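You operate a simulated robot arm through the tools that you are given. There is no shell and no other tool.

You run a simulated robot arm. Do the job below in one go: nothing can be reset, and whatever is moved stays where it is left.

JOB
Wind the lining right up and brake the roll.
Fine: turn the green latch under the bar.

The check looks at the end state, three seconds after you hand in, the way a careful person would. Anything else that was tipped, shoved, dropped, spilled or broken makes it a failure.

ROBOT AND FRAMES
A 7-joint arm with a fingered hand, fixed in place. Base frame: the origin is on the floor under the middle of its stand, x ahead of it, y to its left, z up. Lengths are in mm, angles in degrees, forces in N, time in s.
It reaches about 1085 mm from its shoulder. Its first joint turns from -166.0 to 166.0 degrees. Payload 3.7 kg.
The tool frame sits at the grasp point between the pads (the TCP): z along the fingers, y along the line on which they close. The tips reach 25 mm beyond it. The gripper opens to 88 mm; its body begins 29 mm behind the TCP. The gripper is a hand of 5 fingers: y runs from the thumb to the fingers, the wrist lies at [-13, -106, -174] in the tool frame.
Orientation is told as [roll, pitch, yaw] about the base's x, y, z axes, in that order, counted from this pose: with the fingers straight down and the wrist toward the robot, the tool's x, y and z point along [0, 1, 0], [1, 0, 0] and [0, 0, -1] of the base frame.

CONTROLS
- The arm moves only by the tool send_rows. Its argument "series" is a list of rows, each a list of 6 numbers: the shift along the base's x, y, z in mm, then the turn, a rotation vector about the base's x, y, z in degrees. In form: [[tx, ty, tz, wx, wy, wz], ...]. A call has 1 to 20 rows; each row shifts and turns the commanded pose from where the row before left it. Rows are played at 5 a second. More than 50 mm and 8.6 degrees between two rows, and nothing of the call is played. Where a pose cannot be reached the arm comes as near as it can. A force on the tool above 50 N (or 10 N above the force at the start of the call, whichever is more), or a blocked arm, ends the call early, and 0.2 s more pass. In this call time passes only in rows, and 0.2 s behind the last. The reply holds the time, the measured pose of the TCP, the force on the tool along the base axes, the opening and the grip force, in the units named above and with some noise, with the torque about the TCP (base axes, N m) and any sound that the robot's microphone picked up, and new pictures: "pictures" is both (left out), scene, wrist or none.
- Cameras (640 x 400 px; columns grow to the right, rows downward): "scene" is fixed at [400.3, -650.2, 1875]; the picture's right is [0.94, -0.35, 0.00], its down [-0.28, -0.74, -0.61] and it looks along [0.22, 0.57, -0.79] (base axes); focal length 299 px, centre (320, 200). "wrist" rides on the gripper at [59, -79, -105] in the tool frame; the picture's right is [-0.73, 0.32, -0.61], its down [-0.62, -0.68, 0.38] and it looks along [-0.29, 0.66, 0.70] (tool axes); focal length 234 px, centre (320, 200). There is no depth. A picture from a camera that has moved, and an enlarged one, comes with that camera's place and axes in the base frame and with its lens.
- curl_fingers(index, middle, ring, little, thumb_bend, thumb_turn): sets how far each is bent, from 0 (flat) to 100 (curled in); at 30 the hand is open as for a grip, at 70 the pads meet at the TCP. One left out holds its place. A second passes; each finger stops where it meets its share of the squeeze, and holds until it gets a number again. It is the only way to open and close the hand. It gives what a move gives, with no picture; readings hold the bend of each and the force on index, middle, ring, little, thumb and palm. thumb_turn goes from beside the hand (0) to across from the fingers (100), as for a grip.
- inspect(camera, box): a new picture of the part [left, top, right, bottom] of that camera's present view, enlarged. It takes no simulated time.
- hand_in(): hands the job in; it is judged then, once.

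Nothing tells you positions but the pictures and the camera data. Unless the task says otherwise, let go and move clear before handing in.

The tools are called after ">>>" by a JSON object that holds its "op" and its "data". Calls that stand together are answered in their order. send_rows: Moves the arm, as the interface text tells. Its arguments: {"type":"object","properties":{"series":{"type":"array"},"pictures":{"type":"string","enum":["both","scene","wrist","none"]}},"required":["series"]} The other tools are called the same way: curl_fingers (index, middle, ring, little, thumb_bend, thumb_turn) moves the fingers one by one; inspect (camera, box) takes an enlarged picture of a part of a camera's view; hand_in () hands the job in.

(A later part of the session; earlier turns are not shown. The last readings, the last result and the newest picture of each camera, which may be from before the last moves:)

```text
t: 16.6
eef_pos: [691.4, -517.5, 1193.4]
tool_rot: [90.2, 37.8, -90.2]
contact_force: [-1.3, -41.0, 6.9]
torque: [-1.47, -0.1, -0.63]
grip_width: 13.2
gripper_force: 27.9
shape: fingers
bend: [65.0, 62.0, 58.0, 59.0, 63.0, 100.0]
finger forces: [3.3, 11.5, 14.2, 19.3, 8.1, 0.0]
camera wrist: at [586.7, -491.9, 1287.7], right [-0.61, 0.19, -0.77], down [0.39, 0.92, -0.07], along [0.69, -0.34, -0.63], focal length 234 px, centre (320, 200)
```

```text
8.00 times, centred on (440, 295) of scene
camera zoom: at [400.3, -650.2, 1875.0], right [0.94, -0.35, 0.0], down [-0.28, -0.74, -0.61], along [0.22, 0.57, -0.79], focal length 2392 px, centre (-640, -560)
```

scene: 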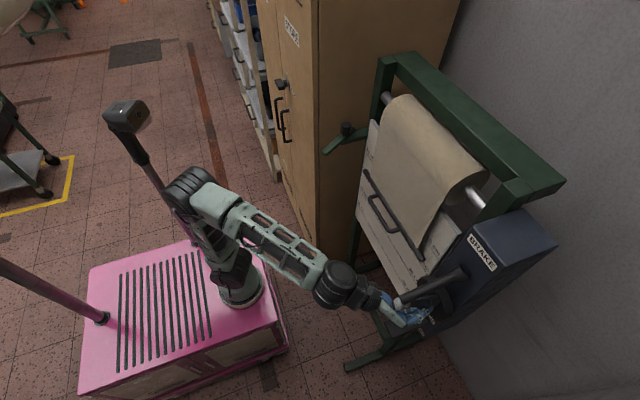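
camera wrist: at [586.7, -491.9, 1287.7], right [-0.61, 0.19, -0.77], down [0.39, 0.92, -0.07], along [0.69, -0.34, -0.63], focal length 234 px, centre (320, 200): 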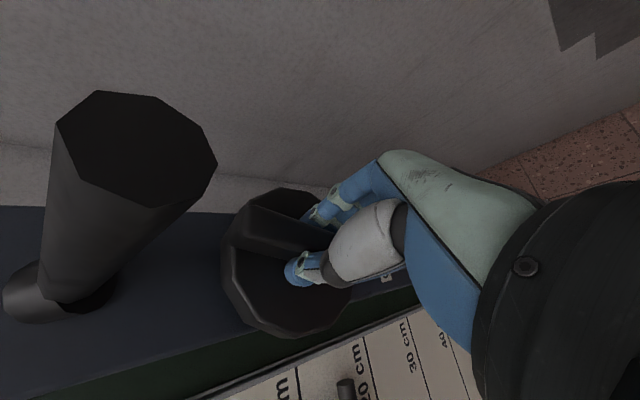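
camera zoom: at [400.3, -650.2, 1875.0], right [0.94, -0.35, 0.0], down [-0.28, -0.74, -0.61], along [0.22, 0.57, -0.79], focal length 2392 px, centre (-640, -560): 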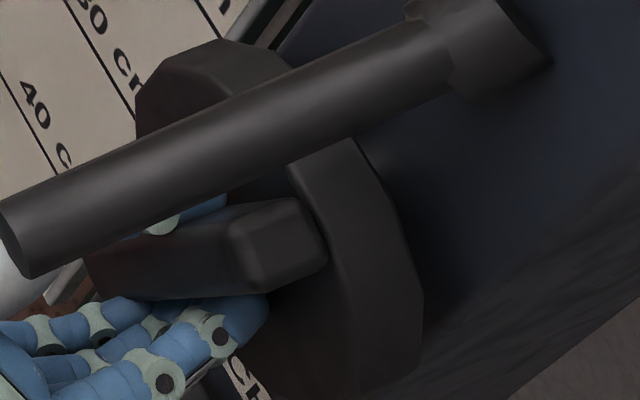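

>>> {"op": "send_rows", "data": {"series": [[0, 0, 0, -5, 0, 0], [0, 0, 0, -5, 0, 0], [0, 0, 0, -5, 0, 0], [0, 0, 0, -5, 0, 0], [0, 0, 0, -4, 0, 0]], "pictures": "none"}}

>>> {"op": "inspect", "data": {"camera": "scene", "box": [355, 160, 385, 185]}}

>>> {"op": "inspect", "data": {"camera": "scene", "box": [405, 245, 435, 270]}}

>>> {"op": "inspect", "data": {"camera": "scene", "box": [410, 270, 470, 320]}}

```text
t: 17.8
eef_pos: [691.7, -515.8, 1192.3]
tool_rot: [90.0, 14.0, -89.9]
contact_force: [-20.0, -15.9, -12.0]
torque: [-0.17, 0.36, -0.47]
grip_width: 12.8
gripper_force: 20.2
shape: fingers
bend: [61.0, 62.0, 64.0, 67.0, 67.0, 97.0]
finger forces: [11.4, 16.6, 4.1, 3.4, 4.7, 0.1]
```

```text
16.00 times, centred on (370, 172) of scene
camera zoom: at [400.3, -650.2, 1875.0], right [0.94, -0.35, 0.0], down [-0.28, -0.74, -0.61], along [0.22, 0.57, -0.79], focal length 4784 px, centre (-480, 640)
```

zoom: 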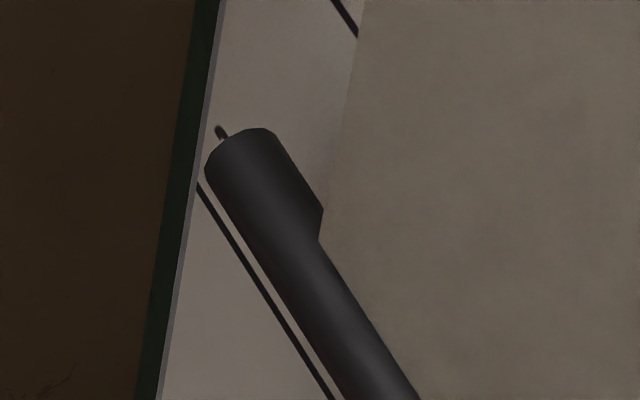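

```text
16.00 times, centred on (420, 258) of scene
camera zoom: at [400.3, -650.2, 1875.0], right [0.94, -0.35, 0.0], down [-0.28, -0.74, -0.61], along [0.22, 0.57, -0.79], focal length 4784 px, centre (-1280, -720)
```

zoom: 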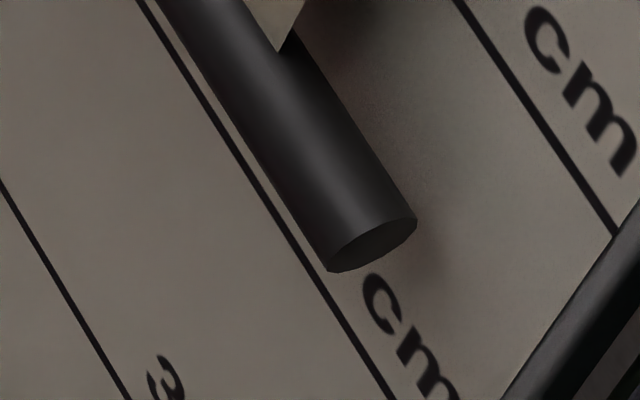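

```text
8.00 times, centred on (440, 295) of scene
camera zoom: at [400.3, -650.2, 1875.0], right [0.94, -0.35, 0.0], down [-0.28, -0.74, -0.61], along [0.22, 0.57, -0.79], focal length 2392 px, centre (-640, -560)
```

zoom: 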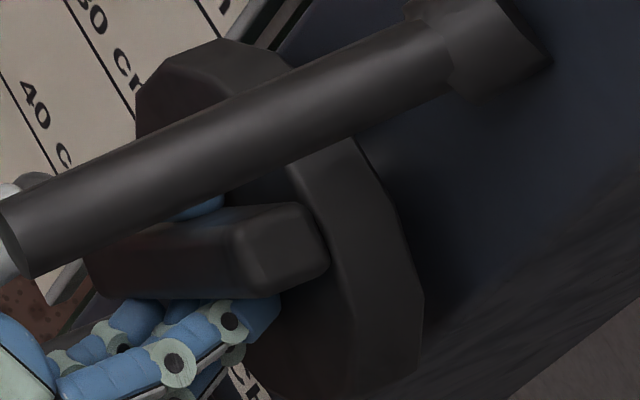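

There is play: clockwise torque lowered the bar by about 2 mm and was stopped, so counter-clockwise is the winding direction. I'll turn counter-clockwise further.

>>> {"op": "send_rows", "data": {"series": [[0, 0, 0, -5, 0, 0], [0, 0, 0, -5, 0, 0], [0, 0, 0, -5, 0, 0], [0, 0, 0, -5, 0, 0], [0, 0, 0, -5, 0, 0], [0, 0, 0, -5, 0, 0], [0, 0, 0, -5, 0, 0], [0, 0, 0, -5, 0, 0]]}}

>>> {"op": "inspect", "data": {"camera": "scene", "box": [405, 245, 435, 270]}}

>>> {"op": "inspect", "data": {"camera": "scene", "box": [410, 270, 470, 320]}}

>>> {"op": "inspect", "data": {"camera": "wrist", "box": [200, 120, 440, 370]}}

```text
t: 19.6
eef_pos: [692.3, -517.0, 1191.8]
tool_rot: [89.7, -25.9, -90.0]
contact_force: [-12.7, -18.4, -25.1]
torque: [0.6, 0.35, -0.55]
grip_width: 14.7
gripper_force: 23.0
shape: fingers
bend: [58.0, 67.0, 70.0, 70.0, 69.0, 94.0]
finger forces: [36.3, 5.0, 0.0, 0.0, 5.7, 0.0]
camera wrist: at [588.3, -420.2, 1210.2], right [-0.61, -0.61, -0.51], down [0.38, 0.34, -0.86], along [0.7, -0.72, 0.02], focal length 234 px, centre (320, 200)
```

scene: 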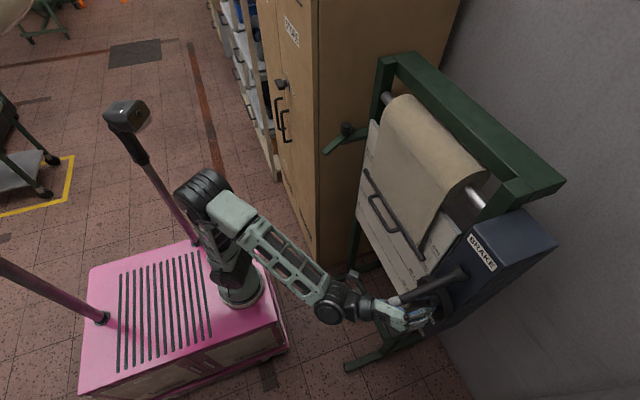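
wrist: 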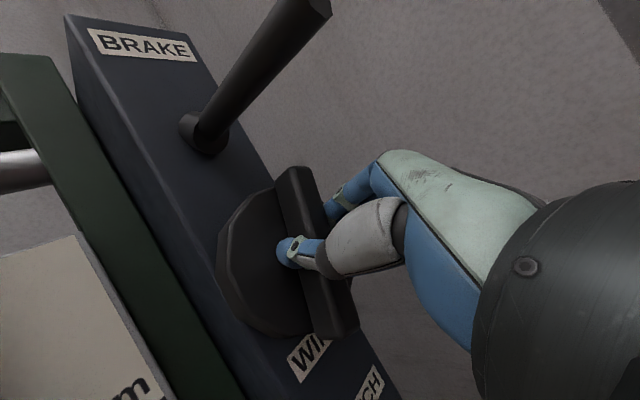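

```text
16.00 times, centred on (420, 258) of scene
camera zoom: at [400.3, -650.2, 1875.0], right [0.94, -0.35, 0.0], down [-0.28, -0.74, -0.61], along [0.22, 0.57, -0.79], focal length 4784 px, centre (-1280, -720)
```

zoom: 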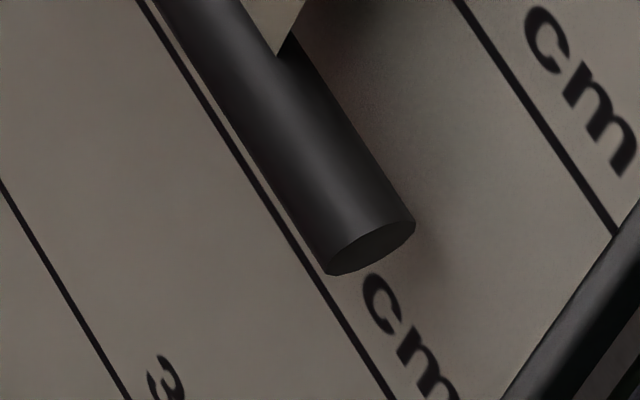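

```text
8.00 times, centred on (440, 295) of scene
camera zoom: at [400.3, -650.2, 1875.0], right [0.94, -0.35, 0.0], down [-0.28, -0.74, -0.61], along [0.22, 0.57, -0.79], focal length 2392 px, centre (-640, -560)
```

zoom: 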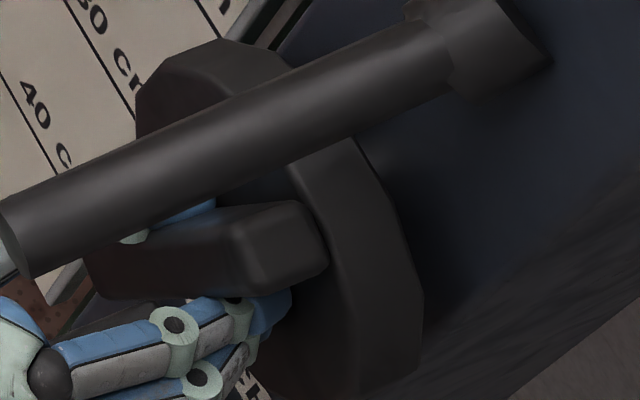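

```text
1.60 times, centred on (320, 245) of wrist
camera zoom: at [588.3, -420.2, 1210.2], right [-0.61, -0.61, -0.51], down [0.38, 0.34, -0.86], along [0.7, -0.72, 0.02], focal length 375 px, centre (320, 128)
```

zoom: 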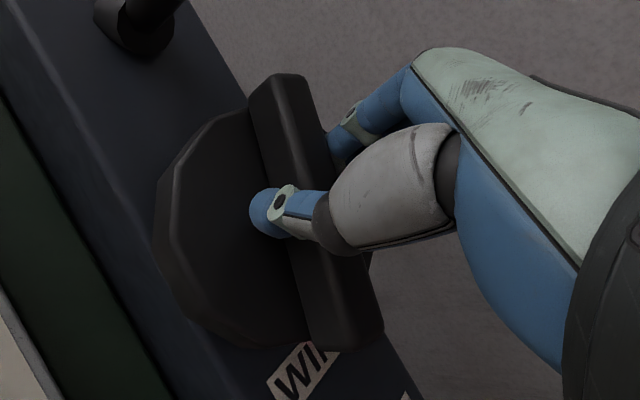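

>>> {"op": "inspect", "data": {"camera": "wrist", "box": [150, 0, 350, 170]}}

>>> {"op": "inspect", "data": {"camera": "wrist", "box": [60, 10, 240, 180]}}

>>> {"op": "inspect", "data": {"camera": "scene", "box": [380, 290, 450, 345]}}

```text
2.35 times, centred on (250, 85) of wrist
camera zoom: at [588.3, -420.2, 1210.2], right [-0.61, -0.61, -0.51], down [0.38, 0.34, -0.86], along [0.7, -0.72, 0.02], focal length 551 px, centre (485, 471)
```

zoom: 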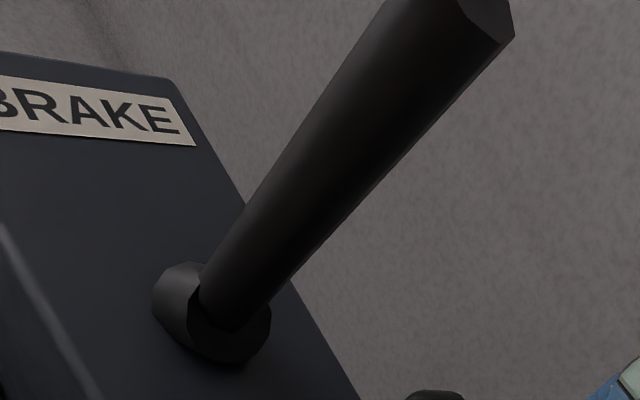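

```text
2.35 times, centred on (150, 95) of wrist
camera zoom: at [588.3, -420.2, 1210.2], right [-0.61, -0.61, -0.51], down [0.38, 0.34, -0.86], along [0.7, -0.72, 0.02], focal length 551 px, centre (720, 447)
```

zoom: 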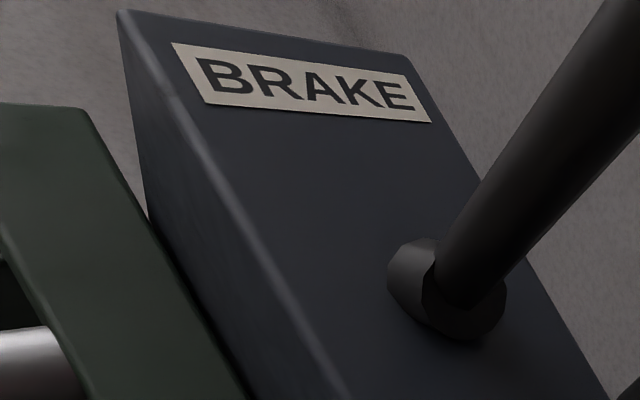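

```text
7.27 times, centred on (415, 318) of scene
camera zoom: at [400.3, -650.2, 1875.0], right [0.94, -0.35, 0.0], down [-0.28, -0.74, -0.61], along [0.22, 0.57, -0.79], focal length 2175 px, centre (-371, -654)
```

zoom: 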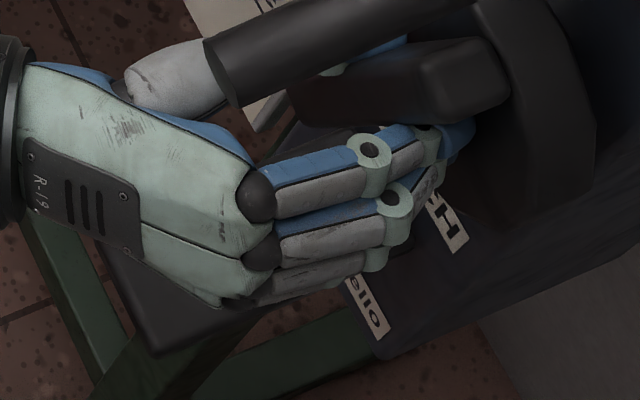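

Counter-clockwise the thumb sits at the pivot and only the index pushes, so little torque got through. I'll regrip lower on the bar, below the axis, and swing it on an arc so the arm's push adds torque.

>>> {"op": "curl_fingers", "data": {"index": 45, "middle": 45, "ring": 45, "little": 45, "thumb_bend": 45}}

>>> {"op": "send_rows", "data": {"series": [[0, 0, 0, 8, 0, 0], [0, 0, 0, 8, 0, 0], [0, 0, 0, 8, 0, 0], [0, 0, 0, 8, 0, 0], [0, 0, 0, 8, 0, 0], [0, 4, -15, 0, 0, 0], [0, 5, -15, 0, 0, 0]]}}

>>> {"op": "inspect", "data": {"camera": "wrist", "box": [180, 100, 440, 370]}}

>>> {"op": "inspect", "data": {"camera": "scene", "box": [405, 245, 435, 270]}}

>>> {"op": "inspect", "data": {"camera": "scene", "box": [410, 270, 470, 320]}}

```text
t: 20.6
eef_pos: [692.5, -514.2, 1194.0]
tool_rot: [90.0, -26.0, -89.9]
contact_force: [-7.0, 2.1, 0.4]
torque: [-0.04, -0.07, -0.15]
grip_width: 53.3
gripper_force: 3.7
shape: fingers
bend: [44.0, 47.0, 45.0, 45.0, 45.0, 98.0]
finger forces: [0.5, 7.0, 0.1, 0.0, 0.1, 0.0]
```

```text
t: 22.2
eef_pos: [692.0, -506.0, 1162.6]
tool_rot: [89.9, 14.0, -90.0]
contact_force: [-7.9, -0.6, 1.4]
torque: [-0.06, 0.05, -0.25]
grip_width: 52.6
gripper_force: 4.1
shape: fingers
bend: [45.0, 44.0, 45.0, 45.0, 45.0, 98.0]
finger forces: [0.1, 8.1, 0.1, 0.0, 0.0, 0.0]
camera wrist: at [587.5, -443.9, 1239.5], right [-0.61, -0.14, -0.78], down [0.38, 0.81, -0.44], along [0.7, -0.57, -0.44], focal length 234 px, centre (320, 200)
```

scene: 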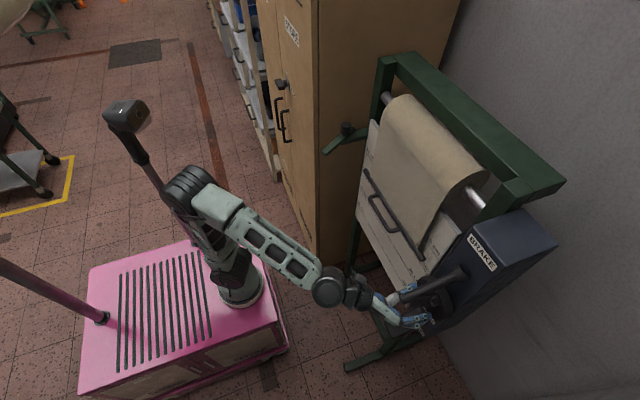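
wrist: 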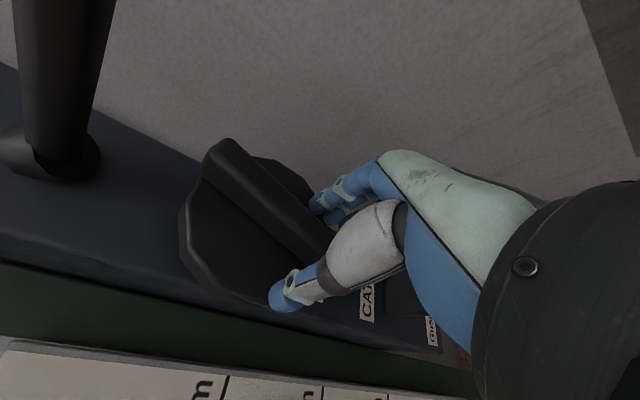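

```text
1.48 times, centred on (310, 235) of wrist
camera zoom: at [587.5, -443.9, 1239.5], right [-0.61, -0.14, -0.78], down [0.38, 0.81, -0.44], along [0.7, -0.57, -0.44], focal length 347 px, centre (335, 148)
```

zoom: 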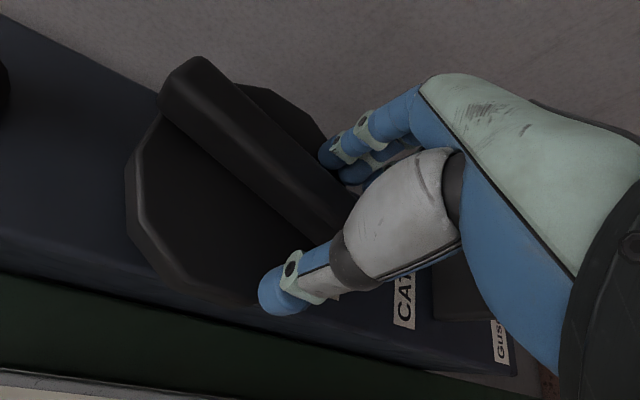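

```text
16.00 times, centred on (420, 258) of scene
camera zoom: at [400.3, -650.2, 1875.0], right [0.94, -0.35, 0.0], down [-0.28, -0.74, -0.61], along [0.22, 0.57, -0.79], focal length 4784 px, centre (-1280, -720)
```

zoom: 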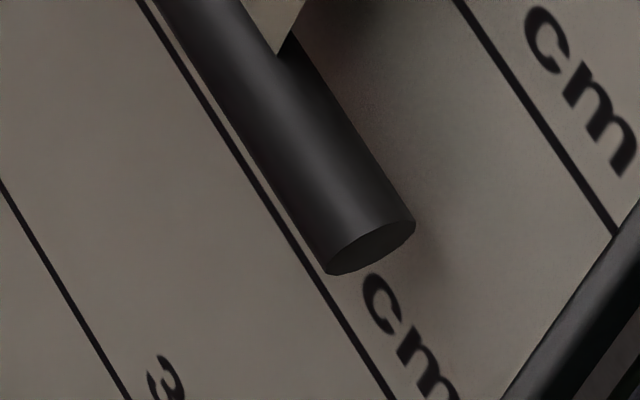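

```text
8.00 times, centred on (440, 295) of scene
camera zoom: at [400.3, -650.2, 1875.0], right [0.94, -0.35, 0.0], down [-0.28, -0.74, -0.61], along [0.22, 0.57, -0.79], focal length 2392 px, centre (-640, -560)
```

zoom: 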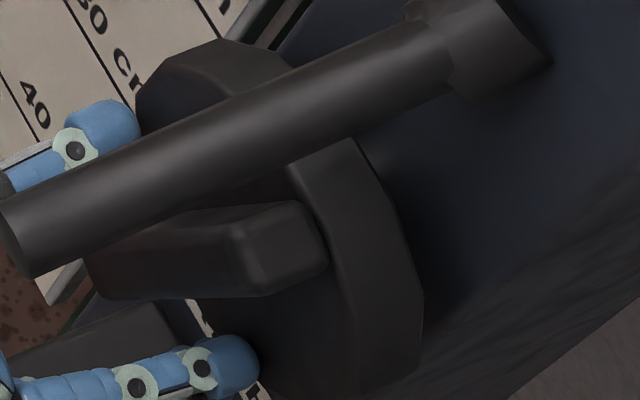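

>>> {"op": "curl_fingers", "data": {"index": 72, "middle": 72, "ring": 72, "little": 72, "thumb_bend": 75}}

>>> {"op": "send_rows", "data": {"series": [[0, -3, -1, -4, 0, 0], [0, -3, -1, -4, 0, 0], [0, -3, 0, -4, 0, 0], [0, -3, 0, -4, 0, 0], [0, -3, 0, -4, 0, 0], [0, -3, 0, -4, 0, 0]]}}

>>> {"op": "inspect", "data": {"camera": "scene", "box": [405, 245, 435, 270]}}

>>> {"op": "inspect", "data": {"camera": "scene", "box": [410, 270, 470, 320]}}

```text
t: 23.2
eef_pos: [693.2, -505.5, 1162.3]
tool_rot: [89.9, 14.0, -90.0]
contact_force: [1.8, -10.5, -5.7]
torque: [-0.19, 0.08, -0.19]
grip_width: 12.9
gripper_force: 14.4
shape: fingers
bend: [60.0, 64.0, 65.0, 72.0, 65.0, 97.0]
finger forces: [7.5, 7.9, 6.0, 0.0, 8.5, 0.0]
```

```text
t: 24.6
eef_pos: [692.2, -520.8, 1162.1]
tool_rot: [90.2, -10.2, -89.9]
contact_force: [-8.6, 20.8, 3.2]
torque: [-0.01, -0.01, 0.42]
grip_width: 14.9
gripper_force: 12.6
shape: fingers
bend: [72.0, 72.0, 72.0, 72.0, 60.0, 92.0]
finger forces: [0.8, 0.0, 0.1, 0.0, 23.9, 0.1]
camera wrist: at [588.3, -434.3, 1206.3], right [-0.61, -0.45, -0.66], down [0.38, 0.56, -0.73], along [0.7, -0.7, -0.17], focal length 234 px, centre (320, 200)
```

scene: 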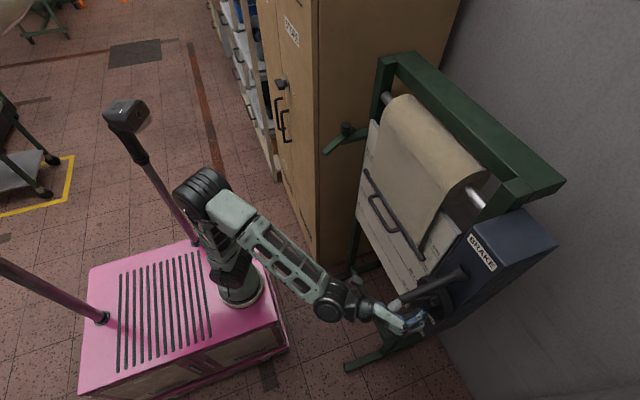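
wrist: 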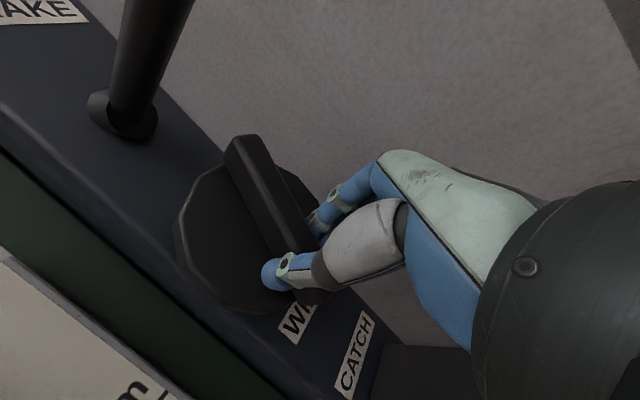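

```text
16.00 times, centred on (420, 258) of scene
camera zoom: at [400.3, -650.2, 1875.0], right [0.94, -0.35, 0.0], down [-0.28, -0.74, -0.61], along [0.22, 0.57, -0.79], focal length 4784 px, centre (-1280, -720)
```

zoom: 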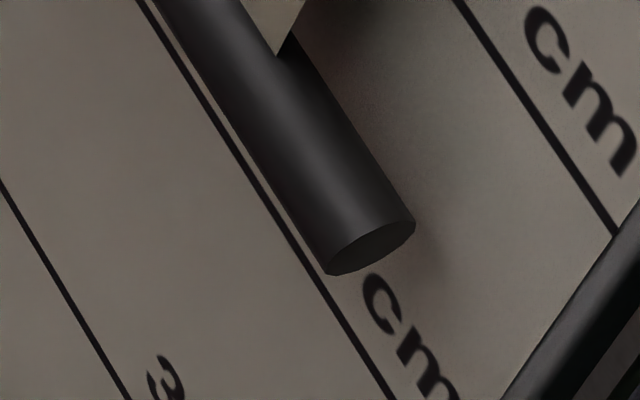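

```text
8.00 times, centred on (440, 295) of scene
camera zoom: at [400.3, -650.2, 1875.0], right [0.94, -0.35, 0.0], down [-0.28, -0.74, -0.61], along [0.22, 0.57, -0.79], focal length 2392 px, centre (-640, -560)
```

zoom: 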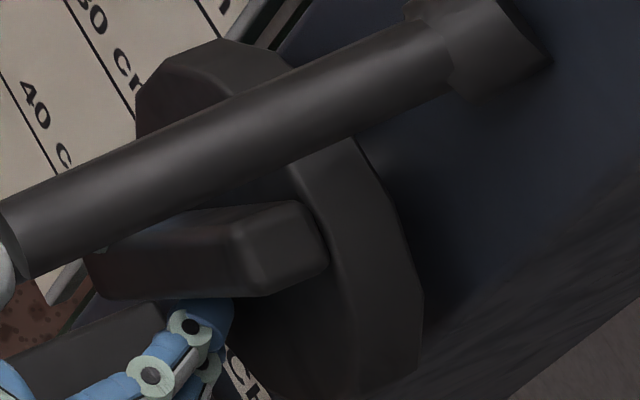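

>>> {"op": "send_rows", "data": {"series": [[0, -4, 0, 0, 0, 0], [0, -4, 0, 0, 0, 0], [0, -4, 0, 0, 0, 0]], "pictures": "none"}}

>>> {"op": "inspect", "data": {"camera": "scene", "box": [405, 245, 435, 270]}}

>>> {"op": "inspect", "data": {"camera": "scene", "box": [410, 270, 470, 320]}}

```text
t: 25.4
eef_pos: [693.2, -532.1, 1162.9]
tool_rot: [90.0, -10.2, -89.7]
contact_force: [-1.1, 36.1, 5.0]
torque: [0.06, -0.01, 0.14]
grip_width: 24.9
gripper_force: 17.9
shape: fingers
bend: [72.0, 72.0, 72.0, 72.0, 53.0, 90.0]
finger forces: [0.1, 0.0, 0.1, 0.1, 36.0, 0.0]
```

```text
16.00 times, centred on (420, 258) of scene
camera zoom: at [400.3, -650.2, 1875.0], right [0.94, -0.35, 0.0], down [-0.28, -0.74, -0.61], along [0.22, 0.57, -0.79], focal length 4784 px, centre (-1280, -720)
```

zoom: 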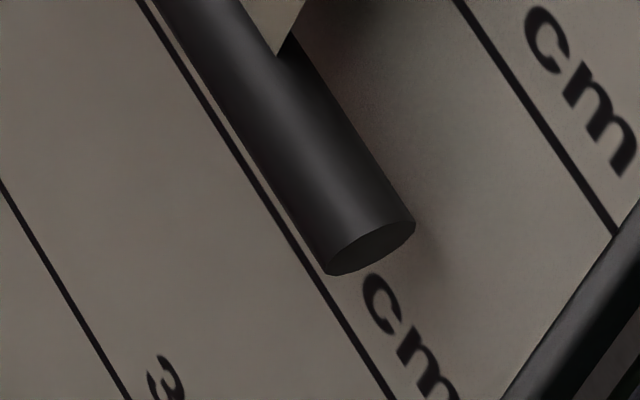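

```text
8.00 times, centred on (440, 295) of scene
camera zoom: at [400.3, -650.2, 1875.0], right [0.94, -0.35, 0.0], down [-0.28, -0.74, -0.61], along [0.22, 0.57, -0.79], focal length 2392 px, centre (-640, -560)
```

zoom: 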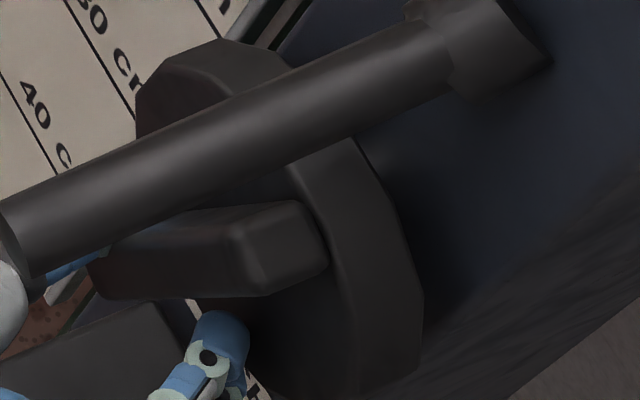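

Even 36 N below the axis left the knob and bar unmoved, but the thumb is soft. I'll back out and flatten the hand so I can push the end of the grip with the stiff side of the fingers and feel what it really resists.

>>> {"op": "curl_fingers", "data": {"index": 30, "middle": 30, "ring": 30, "little": 30, "thumb_bend": 30}}

>>> {"op": "send_rows", "data": {"series": [[-10, 5, 0, 0, 0, 0], [-30, 5, 0, 0, 0, 0], [-40, 0, 0, 0, 0, 0], [-40, 0, 0, 0, 0, 0], [0, 5, 0, -8.2, 0, 0], [0, 5, 0, -8.2, 0, 0], [0, 5, 0, -8.2, 0, 0], [0, 5, 0, -8.2, 0, 0], [0, 5, 0, -8.2, 0, 0], [0, 5, 0, -8.2, 0, 0], [0, 5, 0, -8.2, 0, 0], [0, 5, 0, -8.2, 0, 0], [0, 5, 0, -8.2, 0, 0], [0, 5, 0, -6, 0, 0]]}}

>>> {"op": "curl_fingers", "data": {"index": 0, "middle": 0, "ring": 0, "little": 0, "thumb_bend": 0, "thumb_turn": 0}}

>>> {"op": "inspect", "data": {"camera": "wrist", "box": [0, 0, 640, 400]}}

>>> {"op": "inspect", "data": {"camera": "scene", "box": [340, 220, 500, 360]}}

```text
t: 26.4
eef_pos: [690.9, -535.5, 1162.0]
tool_rot: [90.1, -10.0, -90.0]
contact_force: [-4.1, 1.3, 2.4]
torque: [0.14, 0.0, 0.21]
grip_width: 86.6
gripper_force: 2.3
shape: fingers
bend: [30.0, 30.0, 30.0, 30.0, 28.0, 96.0]
finger forces: [0.0, 0.0, 0.1, 0.1, 4.2, 0.0]
```

```text
t: 29.4
eef_pos: [573.5, -476.3, 1161.3]
tool_rot: [66.6, -89.9, -66.5]
contact_force: [0.1, 0.0, -0.1]
torque: [0.01, -0.03, 0.01]
grip_width: 85.0
gripper_force: 0.0
shape: fingers
bend: [30.0, 30.0, 30.0, 30.0, 30.0, 97.0]
finger forces: [0.0, 0.1, 0.0, 0.0, 0.0, 0.0]
camera wrist: at [468.6, -417.0, 1082.6], right [-0.61, -0.73, 0.32], down [0.38, -0.62, -0.68], along [0.7, -0.29, 0.66], focal length 234 px, centre (320, 200)
```

scene: 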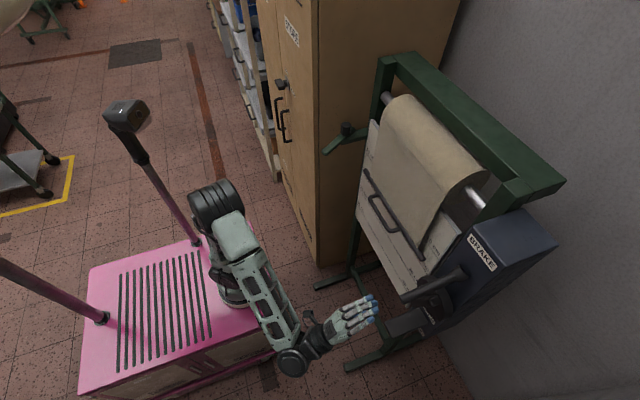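
wrist: 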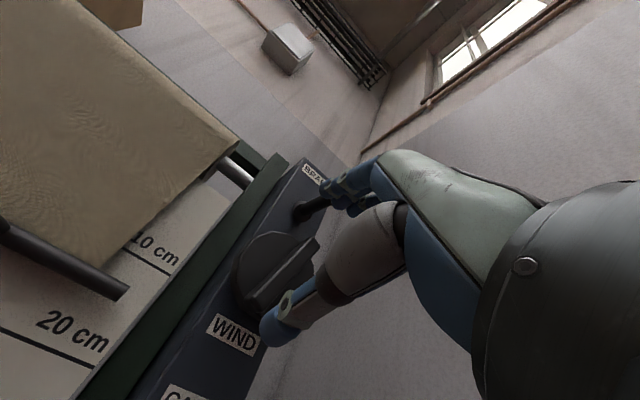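

```text
t: 30.4
eef_pos: [571.9, -474.8, 1163.1]
tool_rot: [75.4, -89.8, -75.4]
contact_force: [1.2, 0.7, 0.3]
torque: [0.02, 0.01, -0.01]
grip_width: 139.1
gripper_force: 0.0
shape: fingers
bend: [0.0, 0.0, 0.0, 0.0, 0.0, 0.0]
finger forces: [0.0, 0.1, 0.0, 0.1, 0.0, 0.0]
```

```text
1.00 times, centred on (320, 200) of wrist (not enlarged: the box is as wide or as high as the picture)
camera zoom: at [468.6, -416.9, 1082.9], right [-0.61, -0.73, 0.32], down [0.38, -0.62, -0.68], along [0.7, -0.29, 0.66], focal length 234 px, centre (320, 200)
```

zoom: 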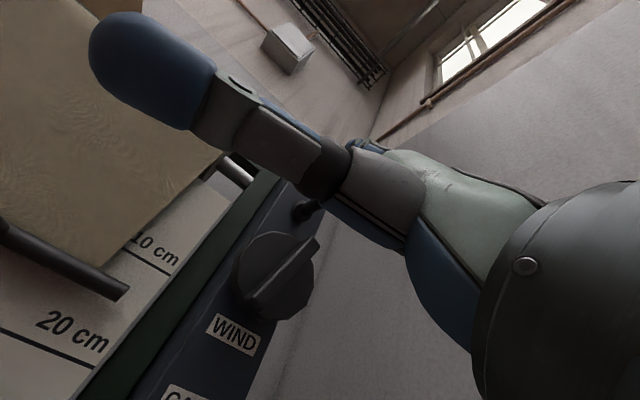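

```text
2.86 times, centred on (420, 290) of scene
camera zoom: at [400.3, -650.2, 1875.0], right [0.94, -0.35, 0.0], down [-0.28, -0.74, -0.61], along [0.22, 0.57, -0.79], focal length 854 px, centre (34, -57)
```

zoom: 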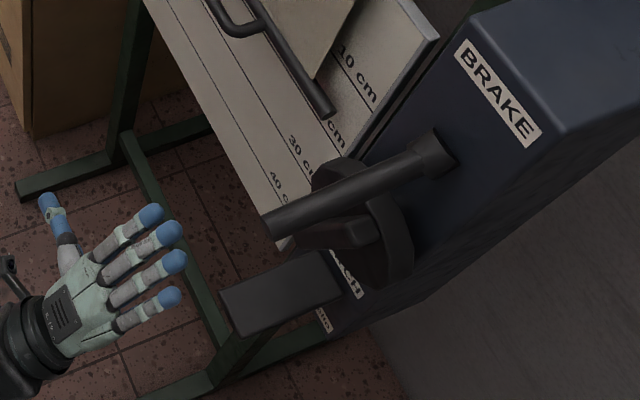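

The flat fingers fan upward, so a closed "beak" is a more compact stiff pusher. I'll close the hand to a point, go in left of the lower end of the grip, and push its side to the right.

>>> {"op": "curl_fingers", "data": {"index": 70, "middle": 70, "ring": 70, "little": 70, "thumb_bend": 68, "thumb_turn": 98}}

>>> {"op": "send_rows", "data": {"series": [[0, 20, -3, 0, 0, 0], [0, 20, -3, 0, 0, 0], [40, 0, 0, 0, 0, 0], [40, 0, 0, 0, 0, 0], [30, 0, 0, 0, 0, 0], [14, 0, 0, 0, 0, 0]]}}

>>> {"op": "inspect", "data": {"camera": "wrist", "box": [180, 80, 440, 370]}}

>>> {"op": "inspect", "data": {"camera": "scene", "box": [380, 255, 480, 345]}}

```text
t: 31.4
eef_pos: [572.0, -475.7, 1162.3]
tool_rot: [75.2, -89.8, -75.2]
contact_force: [0.5, -0.7, 0.3]
torque: [-0.02, 0.01, 0.01]
grip_width: 0.6
gripper_force: 0.0
shape: fingers
bend: [70.0, 70.0, 70.0, 70.0, 68.0, 100.0]
finger forces: [0.2, 0.0, 0.1, 0.0, 0.0, 0.1]
```

```text
t: 32.8
eef_pos: [695.8, -435.2, 1154.1]
tool_rot: [84.4, -89.9, -84.4]
contact_force: [0.4, 0.0, 0.2]
torque: [0.01, -0.02, -0.03]
grip_width: 0.9
gripper_force: 0.0
shape: fingers
bend: [70.0, 70.0, 70.0, 70.0, 68.0, 100.0]
finger forces: [0.0, 0.0, 0.1, 0.0, 0.0, 0.0]
camera wrist: at [590.8, -376.3, 1075.2], right [-0.61, -0.73, 0.32], down [0.38, -0.62, -0.68], along [0.7, -0.29, 0.66], focal length 234 px, centre (320, 200)
```

scene: 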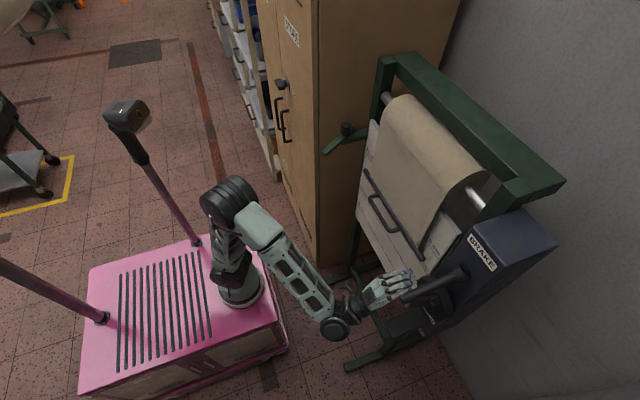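
wrist: 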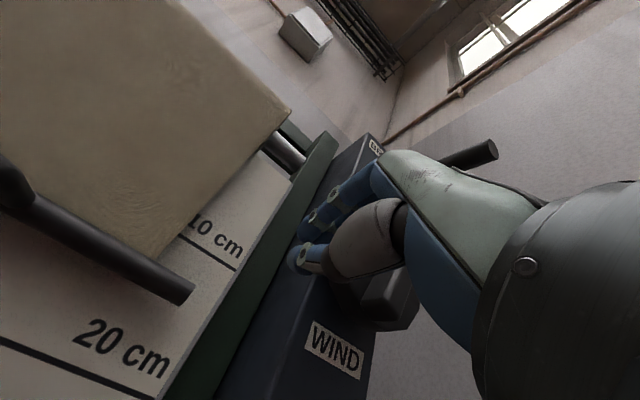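

```text
1.38 times, centred on (310, 225) of wrist
camera zoom: at [590.8, -376.3, 1075.2], right [-0.61, -0.73, 0.32], down [0.38, -0.62, -0.68], along [0.7, -0.29, 0.66], focal length 323 px, centre (334, 166)
```

zoom: 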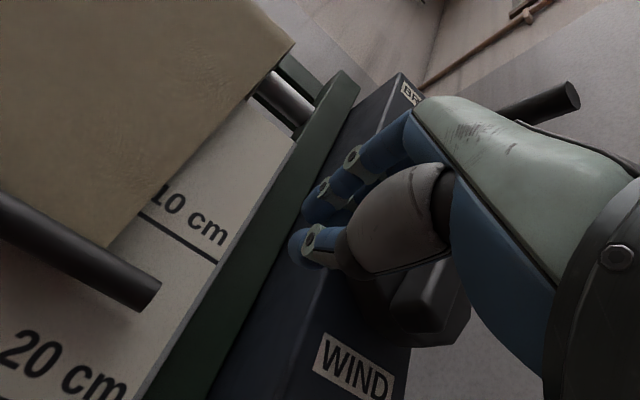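

```text
4.44 times, centred on (430, 300) of scene
camera zoom: at [400.3, -650.2, 1875.0], right [0.94, -0.35, 0.0], down [-0.28, -0.74, -0.61], along [0.22, 0.57, -0.79], focal length 1329 px, centre (-169, -244)
```

zoom: 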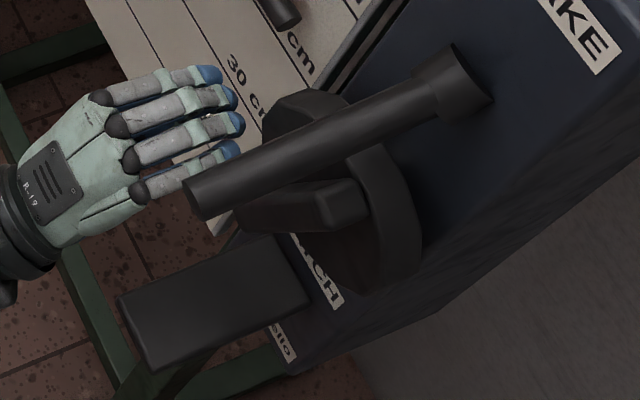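

>>> {"op": "send_rows", "data": {"series": [[4, -10, 0, 0, 0, 0], [4, -8, 0, 0, 0, 0], [0, -5, 0, 0, 0, 0], [0, -4, 0, 0, 0, 0], [0, -3, 0, 0, 0, 0], [0, -3, 0, 0, 0, 0]]}}

>>> {"op": "inspect", "data": {"camera": "scene", "box": [380, 255, 480, 345]}}

```text
t: 34.2
eef_pos: [702.9, -461.4, 1157.1]
tool_rot: [-154.7, -89.7, 155.3]
contact_force: [-21.3, 29.1, -3.0]
torque: [-0.32, -0.01, -0.6]
grip_width: 0.7
gripper_force: 21.3
shape: fingers
bend: [70.0, 72.0, 73.0, 69.0, 68.0, 100.0]
finger forces: [0.0, 11.2, 9.8, 22.7, 0.0, 0.1]
stopped in row 6: the force on the tool passed its limit at 53 N (the readings are from after the stop); the commanded pose is now the measured one
camera wrist: at [599.2, -404.7, 1078.1], right [-0.6, -0.73, 0.32], down [0.39, -0.62, -0.68], along [0.7, -0.28, 0.66], focal length 234 px, centre (320, 200)
```

scene: 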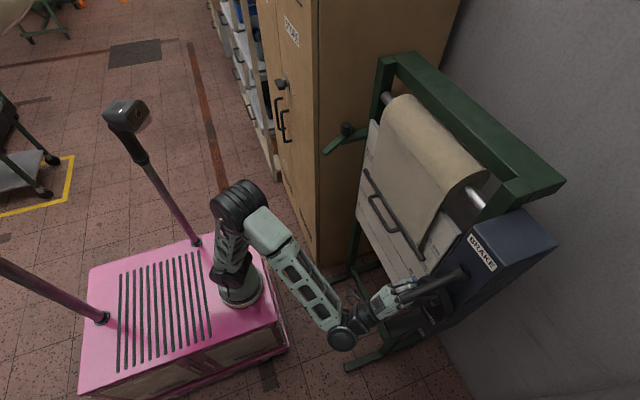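
wrist: 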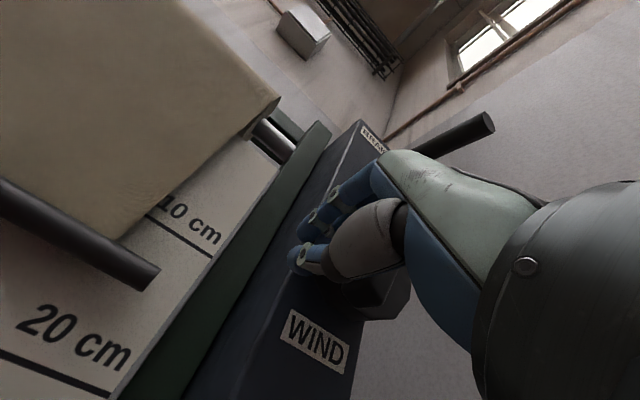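

```text
4.44 times, centred on (430, 300) of scene
camera zoom: at [400.3, -650.2, 1875.0], right [0.94, -0.35, 0.0], down [-0.28, -0.74, -0.61], along [0.22, 0.57, -0.79], focal length 1329 px, centre (-169, -244)
```

zoom: 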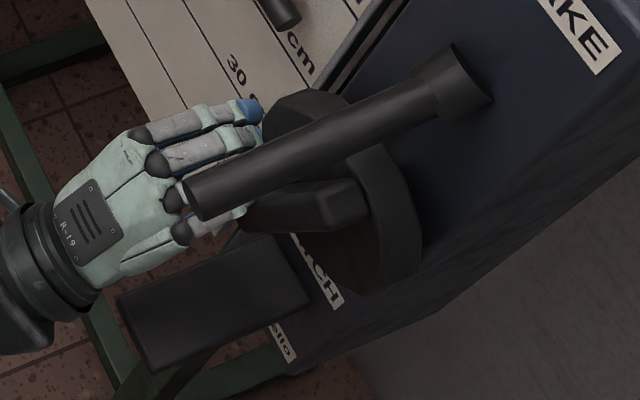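

>>> {"op": "send_rows", "data": {"series": [[-8, 4, 0, 0, 0, 0], [0, -4, 0, 0, 0, 0], [0, -3, 0, 0, 0, 0], [0, -3, 0, 0, 0, 0], [0, -3, 0, 0, 0, 0], [0, -3, 0, 0, 0, 0]], "pictures": "none"}}

>>> {"op": "inspect", "data": {"camera": "scene", "box": [405, 245, 435, 270]}}

>>> {"op": "inspect", "data": {"camera": "scene", "box": [410, 270, 470, 320]}}

```text
t: 35.1
eef_pos: [699.6, -461.8, 1157.7]
tool_rot: [-139.2, -89.7, 140.4]
contact_force: [-7.0, 29.5, -1.5]
torque: [-0.37, 0.03, -0.02]
grip_width: 0.8
gripper_force: 14.0
shape: fingers
bend: [70.0, 71.0, 71.0, 68.0, 68.0, 100.0]
finger forces: [0.1, 12.3, 0.0, 16.1, 0.1, 0.0]
stopped in row 4: the force on the tool passed its limit at 53 N (the readings are from after the stop); the commanded pose is now the measured one
```

```text
16.00 times, centred on (420, 258) of scene
camera zoom: at [400.3, -650.2, 1875.0], right [0.94, -0.35, 0.0], down [-0.28, -0.74, -0.61], along [0.22, 0.57, -0.79], focal length 4784 px, centre (-1280, -720)
```

zoom: 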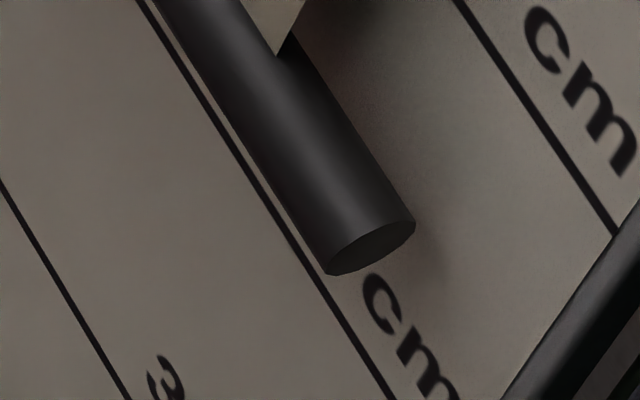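

```text
8.00 times, centred on (440, 295) of scene
camera zoom: at [400.3, -650.2, 1875.0], right [0.94, -0.35, 0.0], down [-0.28, -0.74, -0.61], along [0.22, 0.57, -0.79], focal length 2392 px, centre (-640, -560)
```

zoom: 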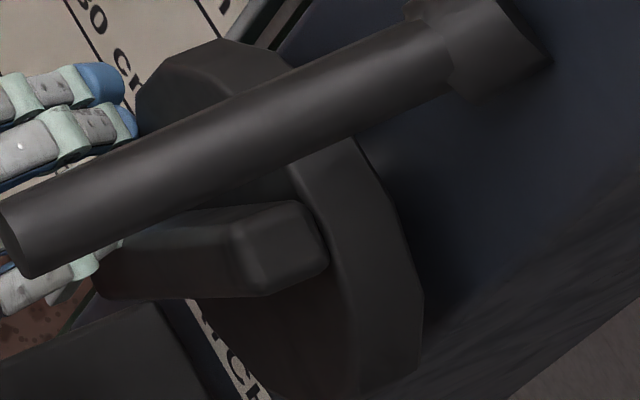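

Counter-clockwise is locked solid (over 50 N at the end of the grip). I'll check the clockwise direction just as firmly, from the other side.

>>> {"op": "send_rows", "data": {"series": [[-20, 10, 0, 0, 0, 0], [-45, 0, 0, 0, 0, 0], [-10, -45, 0, 0, 0, 0], [0, -48, 0, 0, 0, 0], [0, -45, 0, 0, 0, 0], [0, -18, 0, 0, 0, 0], [35, 0, 0, 0, 0, 0], [35, 0, 0, 0, 0, 0]]}}

>>> {"op": "inspect", "data": {"camera": "scene", "box": [380, 255, 480, 345]}}

```text
t: 36.9
eef_pos: [691.3, -612.2, 1155.2]
tool_rot: [178.8, -89.8, -177.8]
contact_force: [-0.7, 0.2, -0.4]
torque: [-0.01, -0.01, -0.02]
grip_width: 0.7
gripper_force: 0.0
shape: fingers
bend: [70.0, 70.0, 70.0, 70.0, 68.0, 100.0]
finger forces: [0.0, 0.0, 0.0, 0.0, 0.1, 0.1]
camera wrist: at [587.9, -555.9, 1075.8], right [-0.6, -0.73, 0.32], down [0.39, -0.62, -0.68], along [0.7, -0.28, 0.66], focal length 234 px, centre (320, 200)
```

scene: 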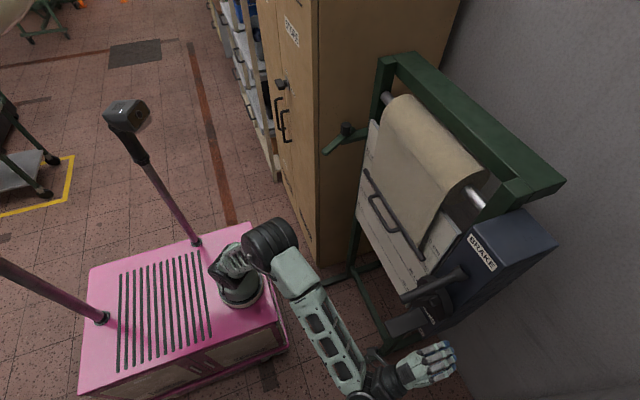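
wrist: 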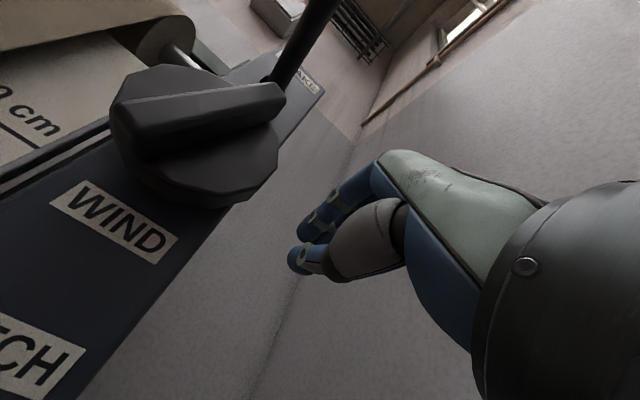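

```text
4.44 times, centred on (430, 300) of scene
camera zoom: at [400.3, -650.2, 1875.0], right [0.94, -0.35, 0.0], down [-0.28, -0.74, -0.61], along [0.22, 0.57, -0.79], focal length 1329 px, centre (-169, -244)
```

zoom: 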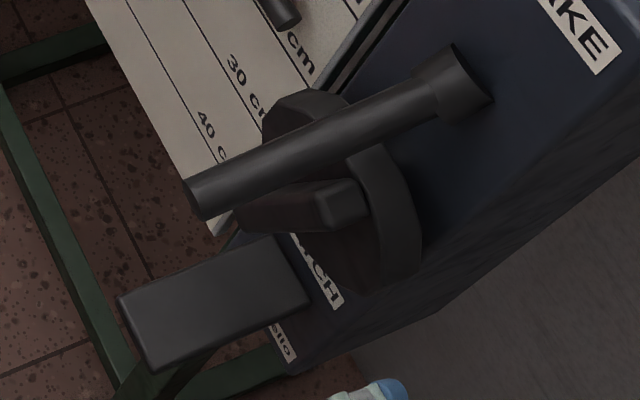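

>>> {"op": "send_rows", "data": {"series": [[4, 25, 0, 0, 0, 0], [4, 20, 0, 0, 0, 0], [0, 10, 0, 0, 0, 0], [0, 6, 0, 0, 0, 0], [0, 5, 0, 0, 0, 0], [0, 4, 0, 0, 0, 0], [0, 4, 0, 0, 0, 0], [0, 4, 0, 0, 0, 0]]}}

>>> {"op": "inspect", "data": {"camera": "scene", "box": [380, 255, 480, 345]}}

```text
t: 38.4
eef_pos: [697.2, -546.2, 1154.6]
tool_rot: [87.8, -89.7, -87.8]
contact_force: [-17.9, -5.2, -0.6]
torque: [-0.04, 0.05, -0.11]
grip_width: 0.0
gripper_force: 9.8
shape: fingers
bend: [72.0, 72.0, 70.0, 70.0, 66.0, 100.0]
finger forces: [12.2, 5.6, 0.0, 0.0, 2.3, 0.0]
stopped in row 7: the force on the tool passed its limit at 52 N (the readings are from after the stop); the commanded pose is now the measured one
camera wrist: at [593.5, -487.6, 1076.2], right [-0.61, -0.73, 0.32], down [0.38, -0.62, -0.68], along [0.7, -0.29, 0.66], focal length 234 px, centre (320, 200)
```

scene: 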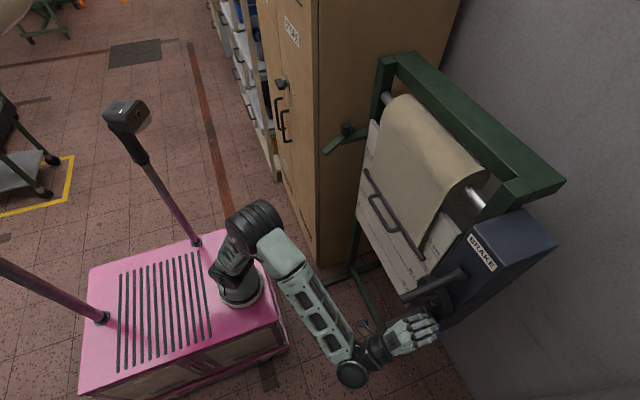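
wrist: 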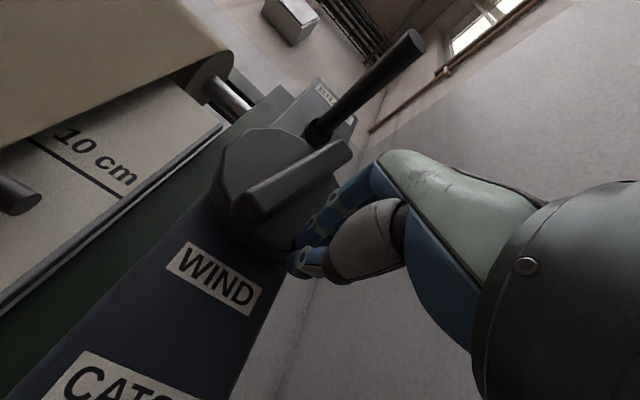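

```text
4.44 times, centred on (430, 300) of scene
camera zoom: at [400.3, -650.2, 1875.0], right [0.94, -0.35, 0.0], down [-0.28, -0.74, -0.61], along [0.22, 0.57, -0.79], focal length 1329 px, centre (-169, -244)
```

zoom: 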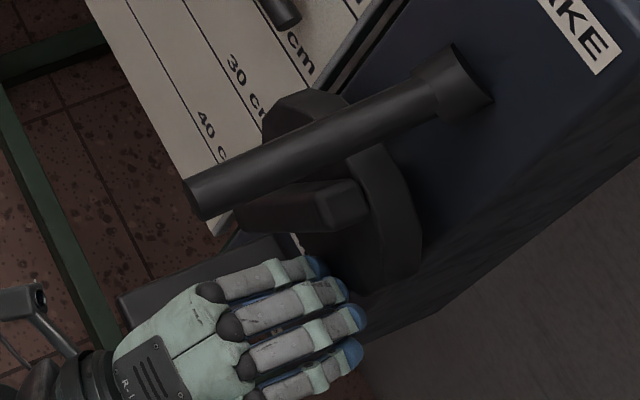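

>>> {"op": "send_rows", "data": {"series": [[-9, 0, 0, 0, 0, 0], [0, 4, 0, 0, 0, 0], [0, 4, 0, 0, 0, 0], [0, 4, 0, 0, 0, 0], [0, 4, 0, 0, 0, 0], [0, 4, 0, 0, 0, 0]]}}

>>> {"op": "inspect", "data": {"camera": "scene", "box": [380, 255, 480, 345]}}

>>> {"op": "inspect", "data": {"camera": "wrist", "box": [180, 80, 440, 320]}}

```text
t: 39.8
eef_pos: [690.3, -528.2, 1153.3]
tool_rot: [65.4, -89.7, -65.7]
contact_force: [2.5, -28.6, -0.6]
torque: [0.44, 0.1, -0.16]
grip_width: 0.3
gripper_force: 13.3
shape: fingers
bend: [70.0, 70.0, 70.0, 70.0, 68.0, 100.0]
finger forces: [26.4, 0.0, 0.0, 0.0, 0.1, 0.0]
camera wrist: at [585.6, -469.6, 1075.8], right [-0.61, -0.73, 0.32], down [0.38, -0.62, -0.69], along [0.7, -0.29, 0.65], focal length 234 px, centre (320, 200)
```

scene: 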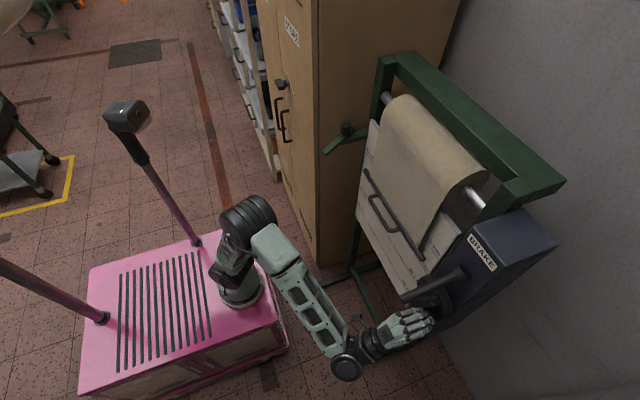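
wrist: 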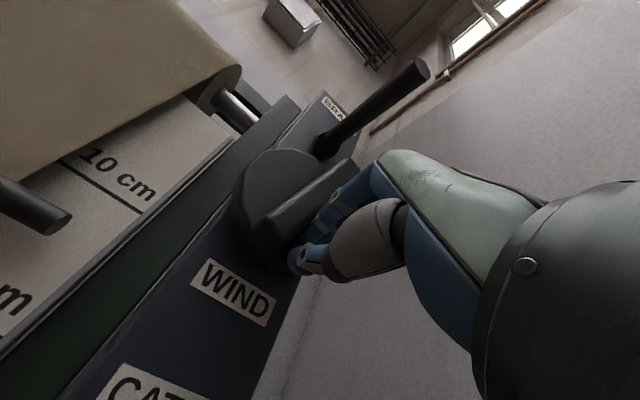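

```text
4.44 times, centred on (430, 300) of scene
camera zoom: at [400.3, -650.2, 1875.0], right [0.94, -0.35, 0.0], down [-0.28, -0.74, -0.61], along [0.22, 0.57, -0.79], focal length 1329 px, centre (-169, -244)
```

zoom: 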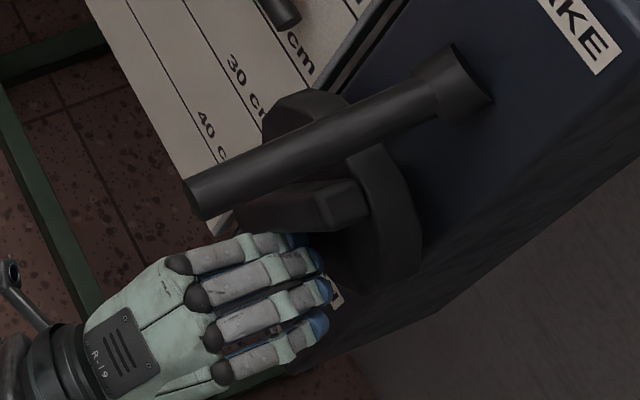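

```text
1.67 times, centred on (310, 200) of wrist
camera zoom: at [585.6, -469.6, 1075.8], right [-0.61, -0.73, 0.32], down [0.38, -0.62, -0.69], along [0.7, -0.29, 0.65], focal length 390 px, centre (337, 200)
```

zoom: 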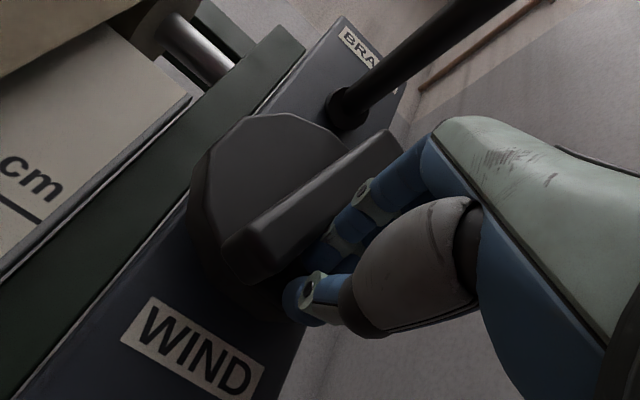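

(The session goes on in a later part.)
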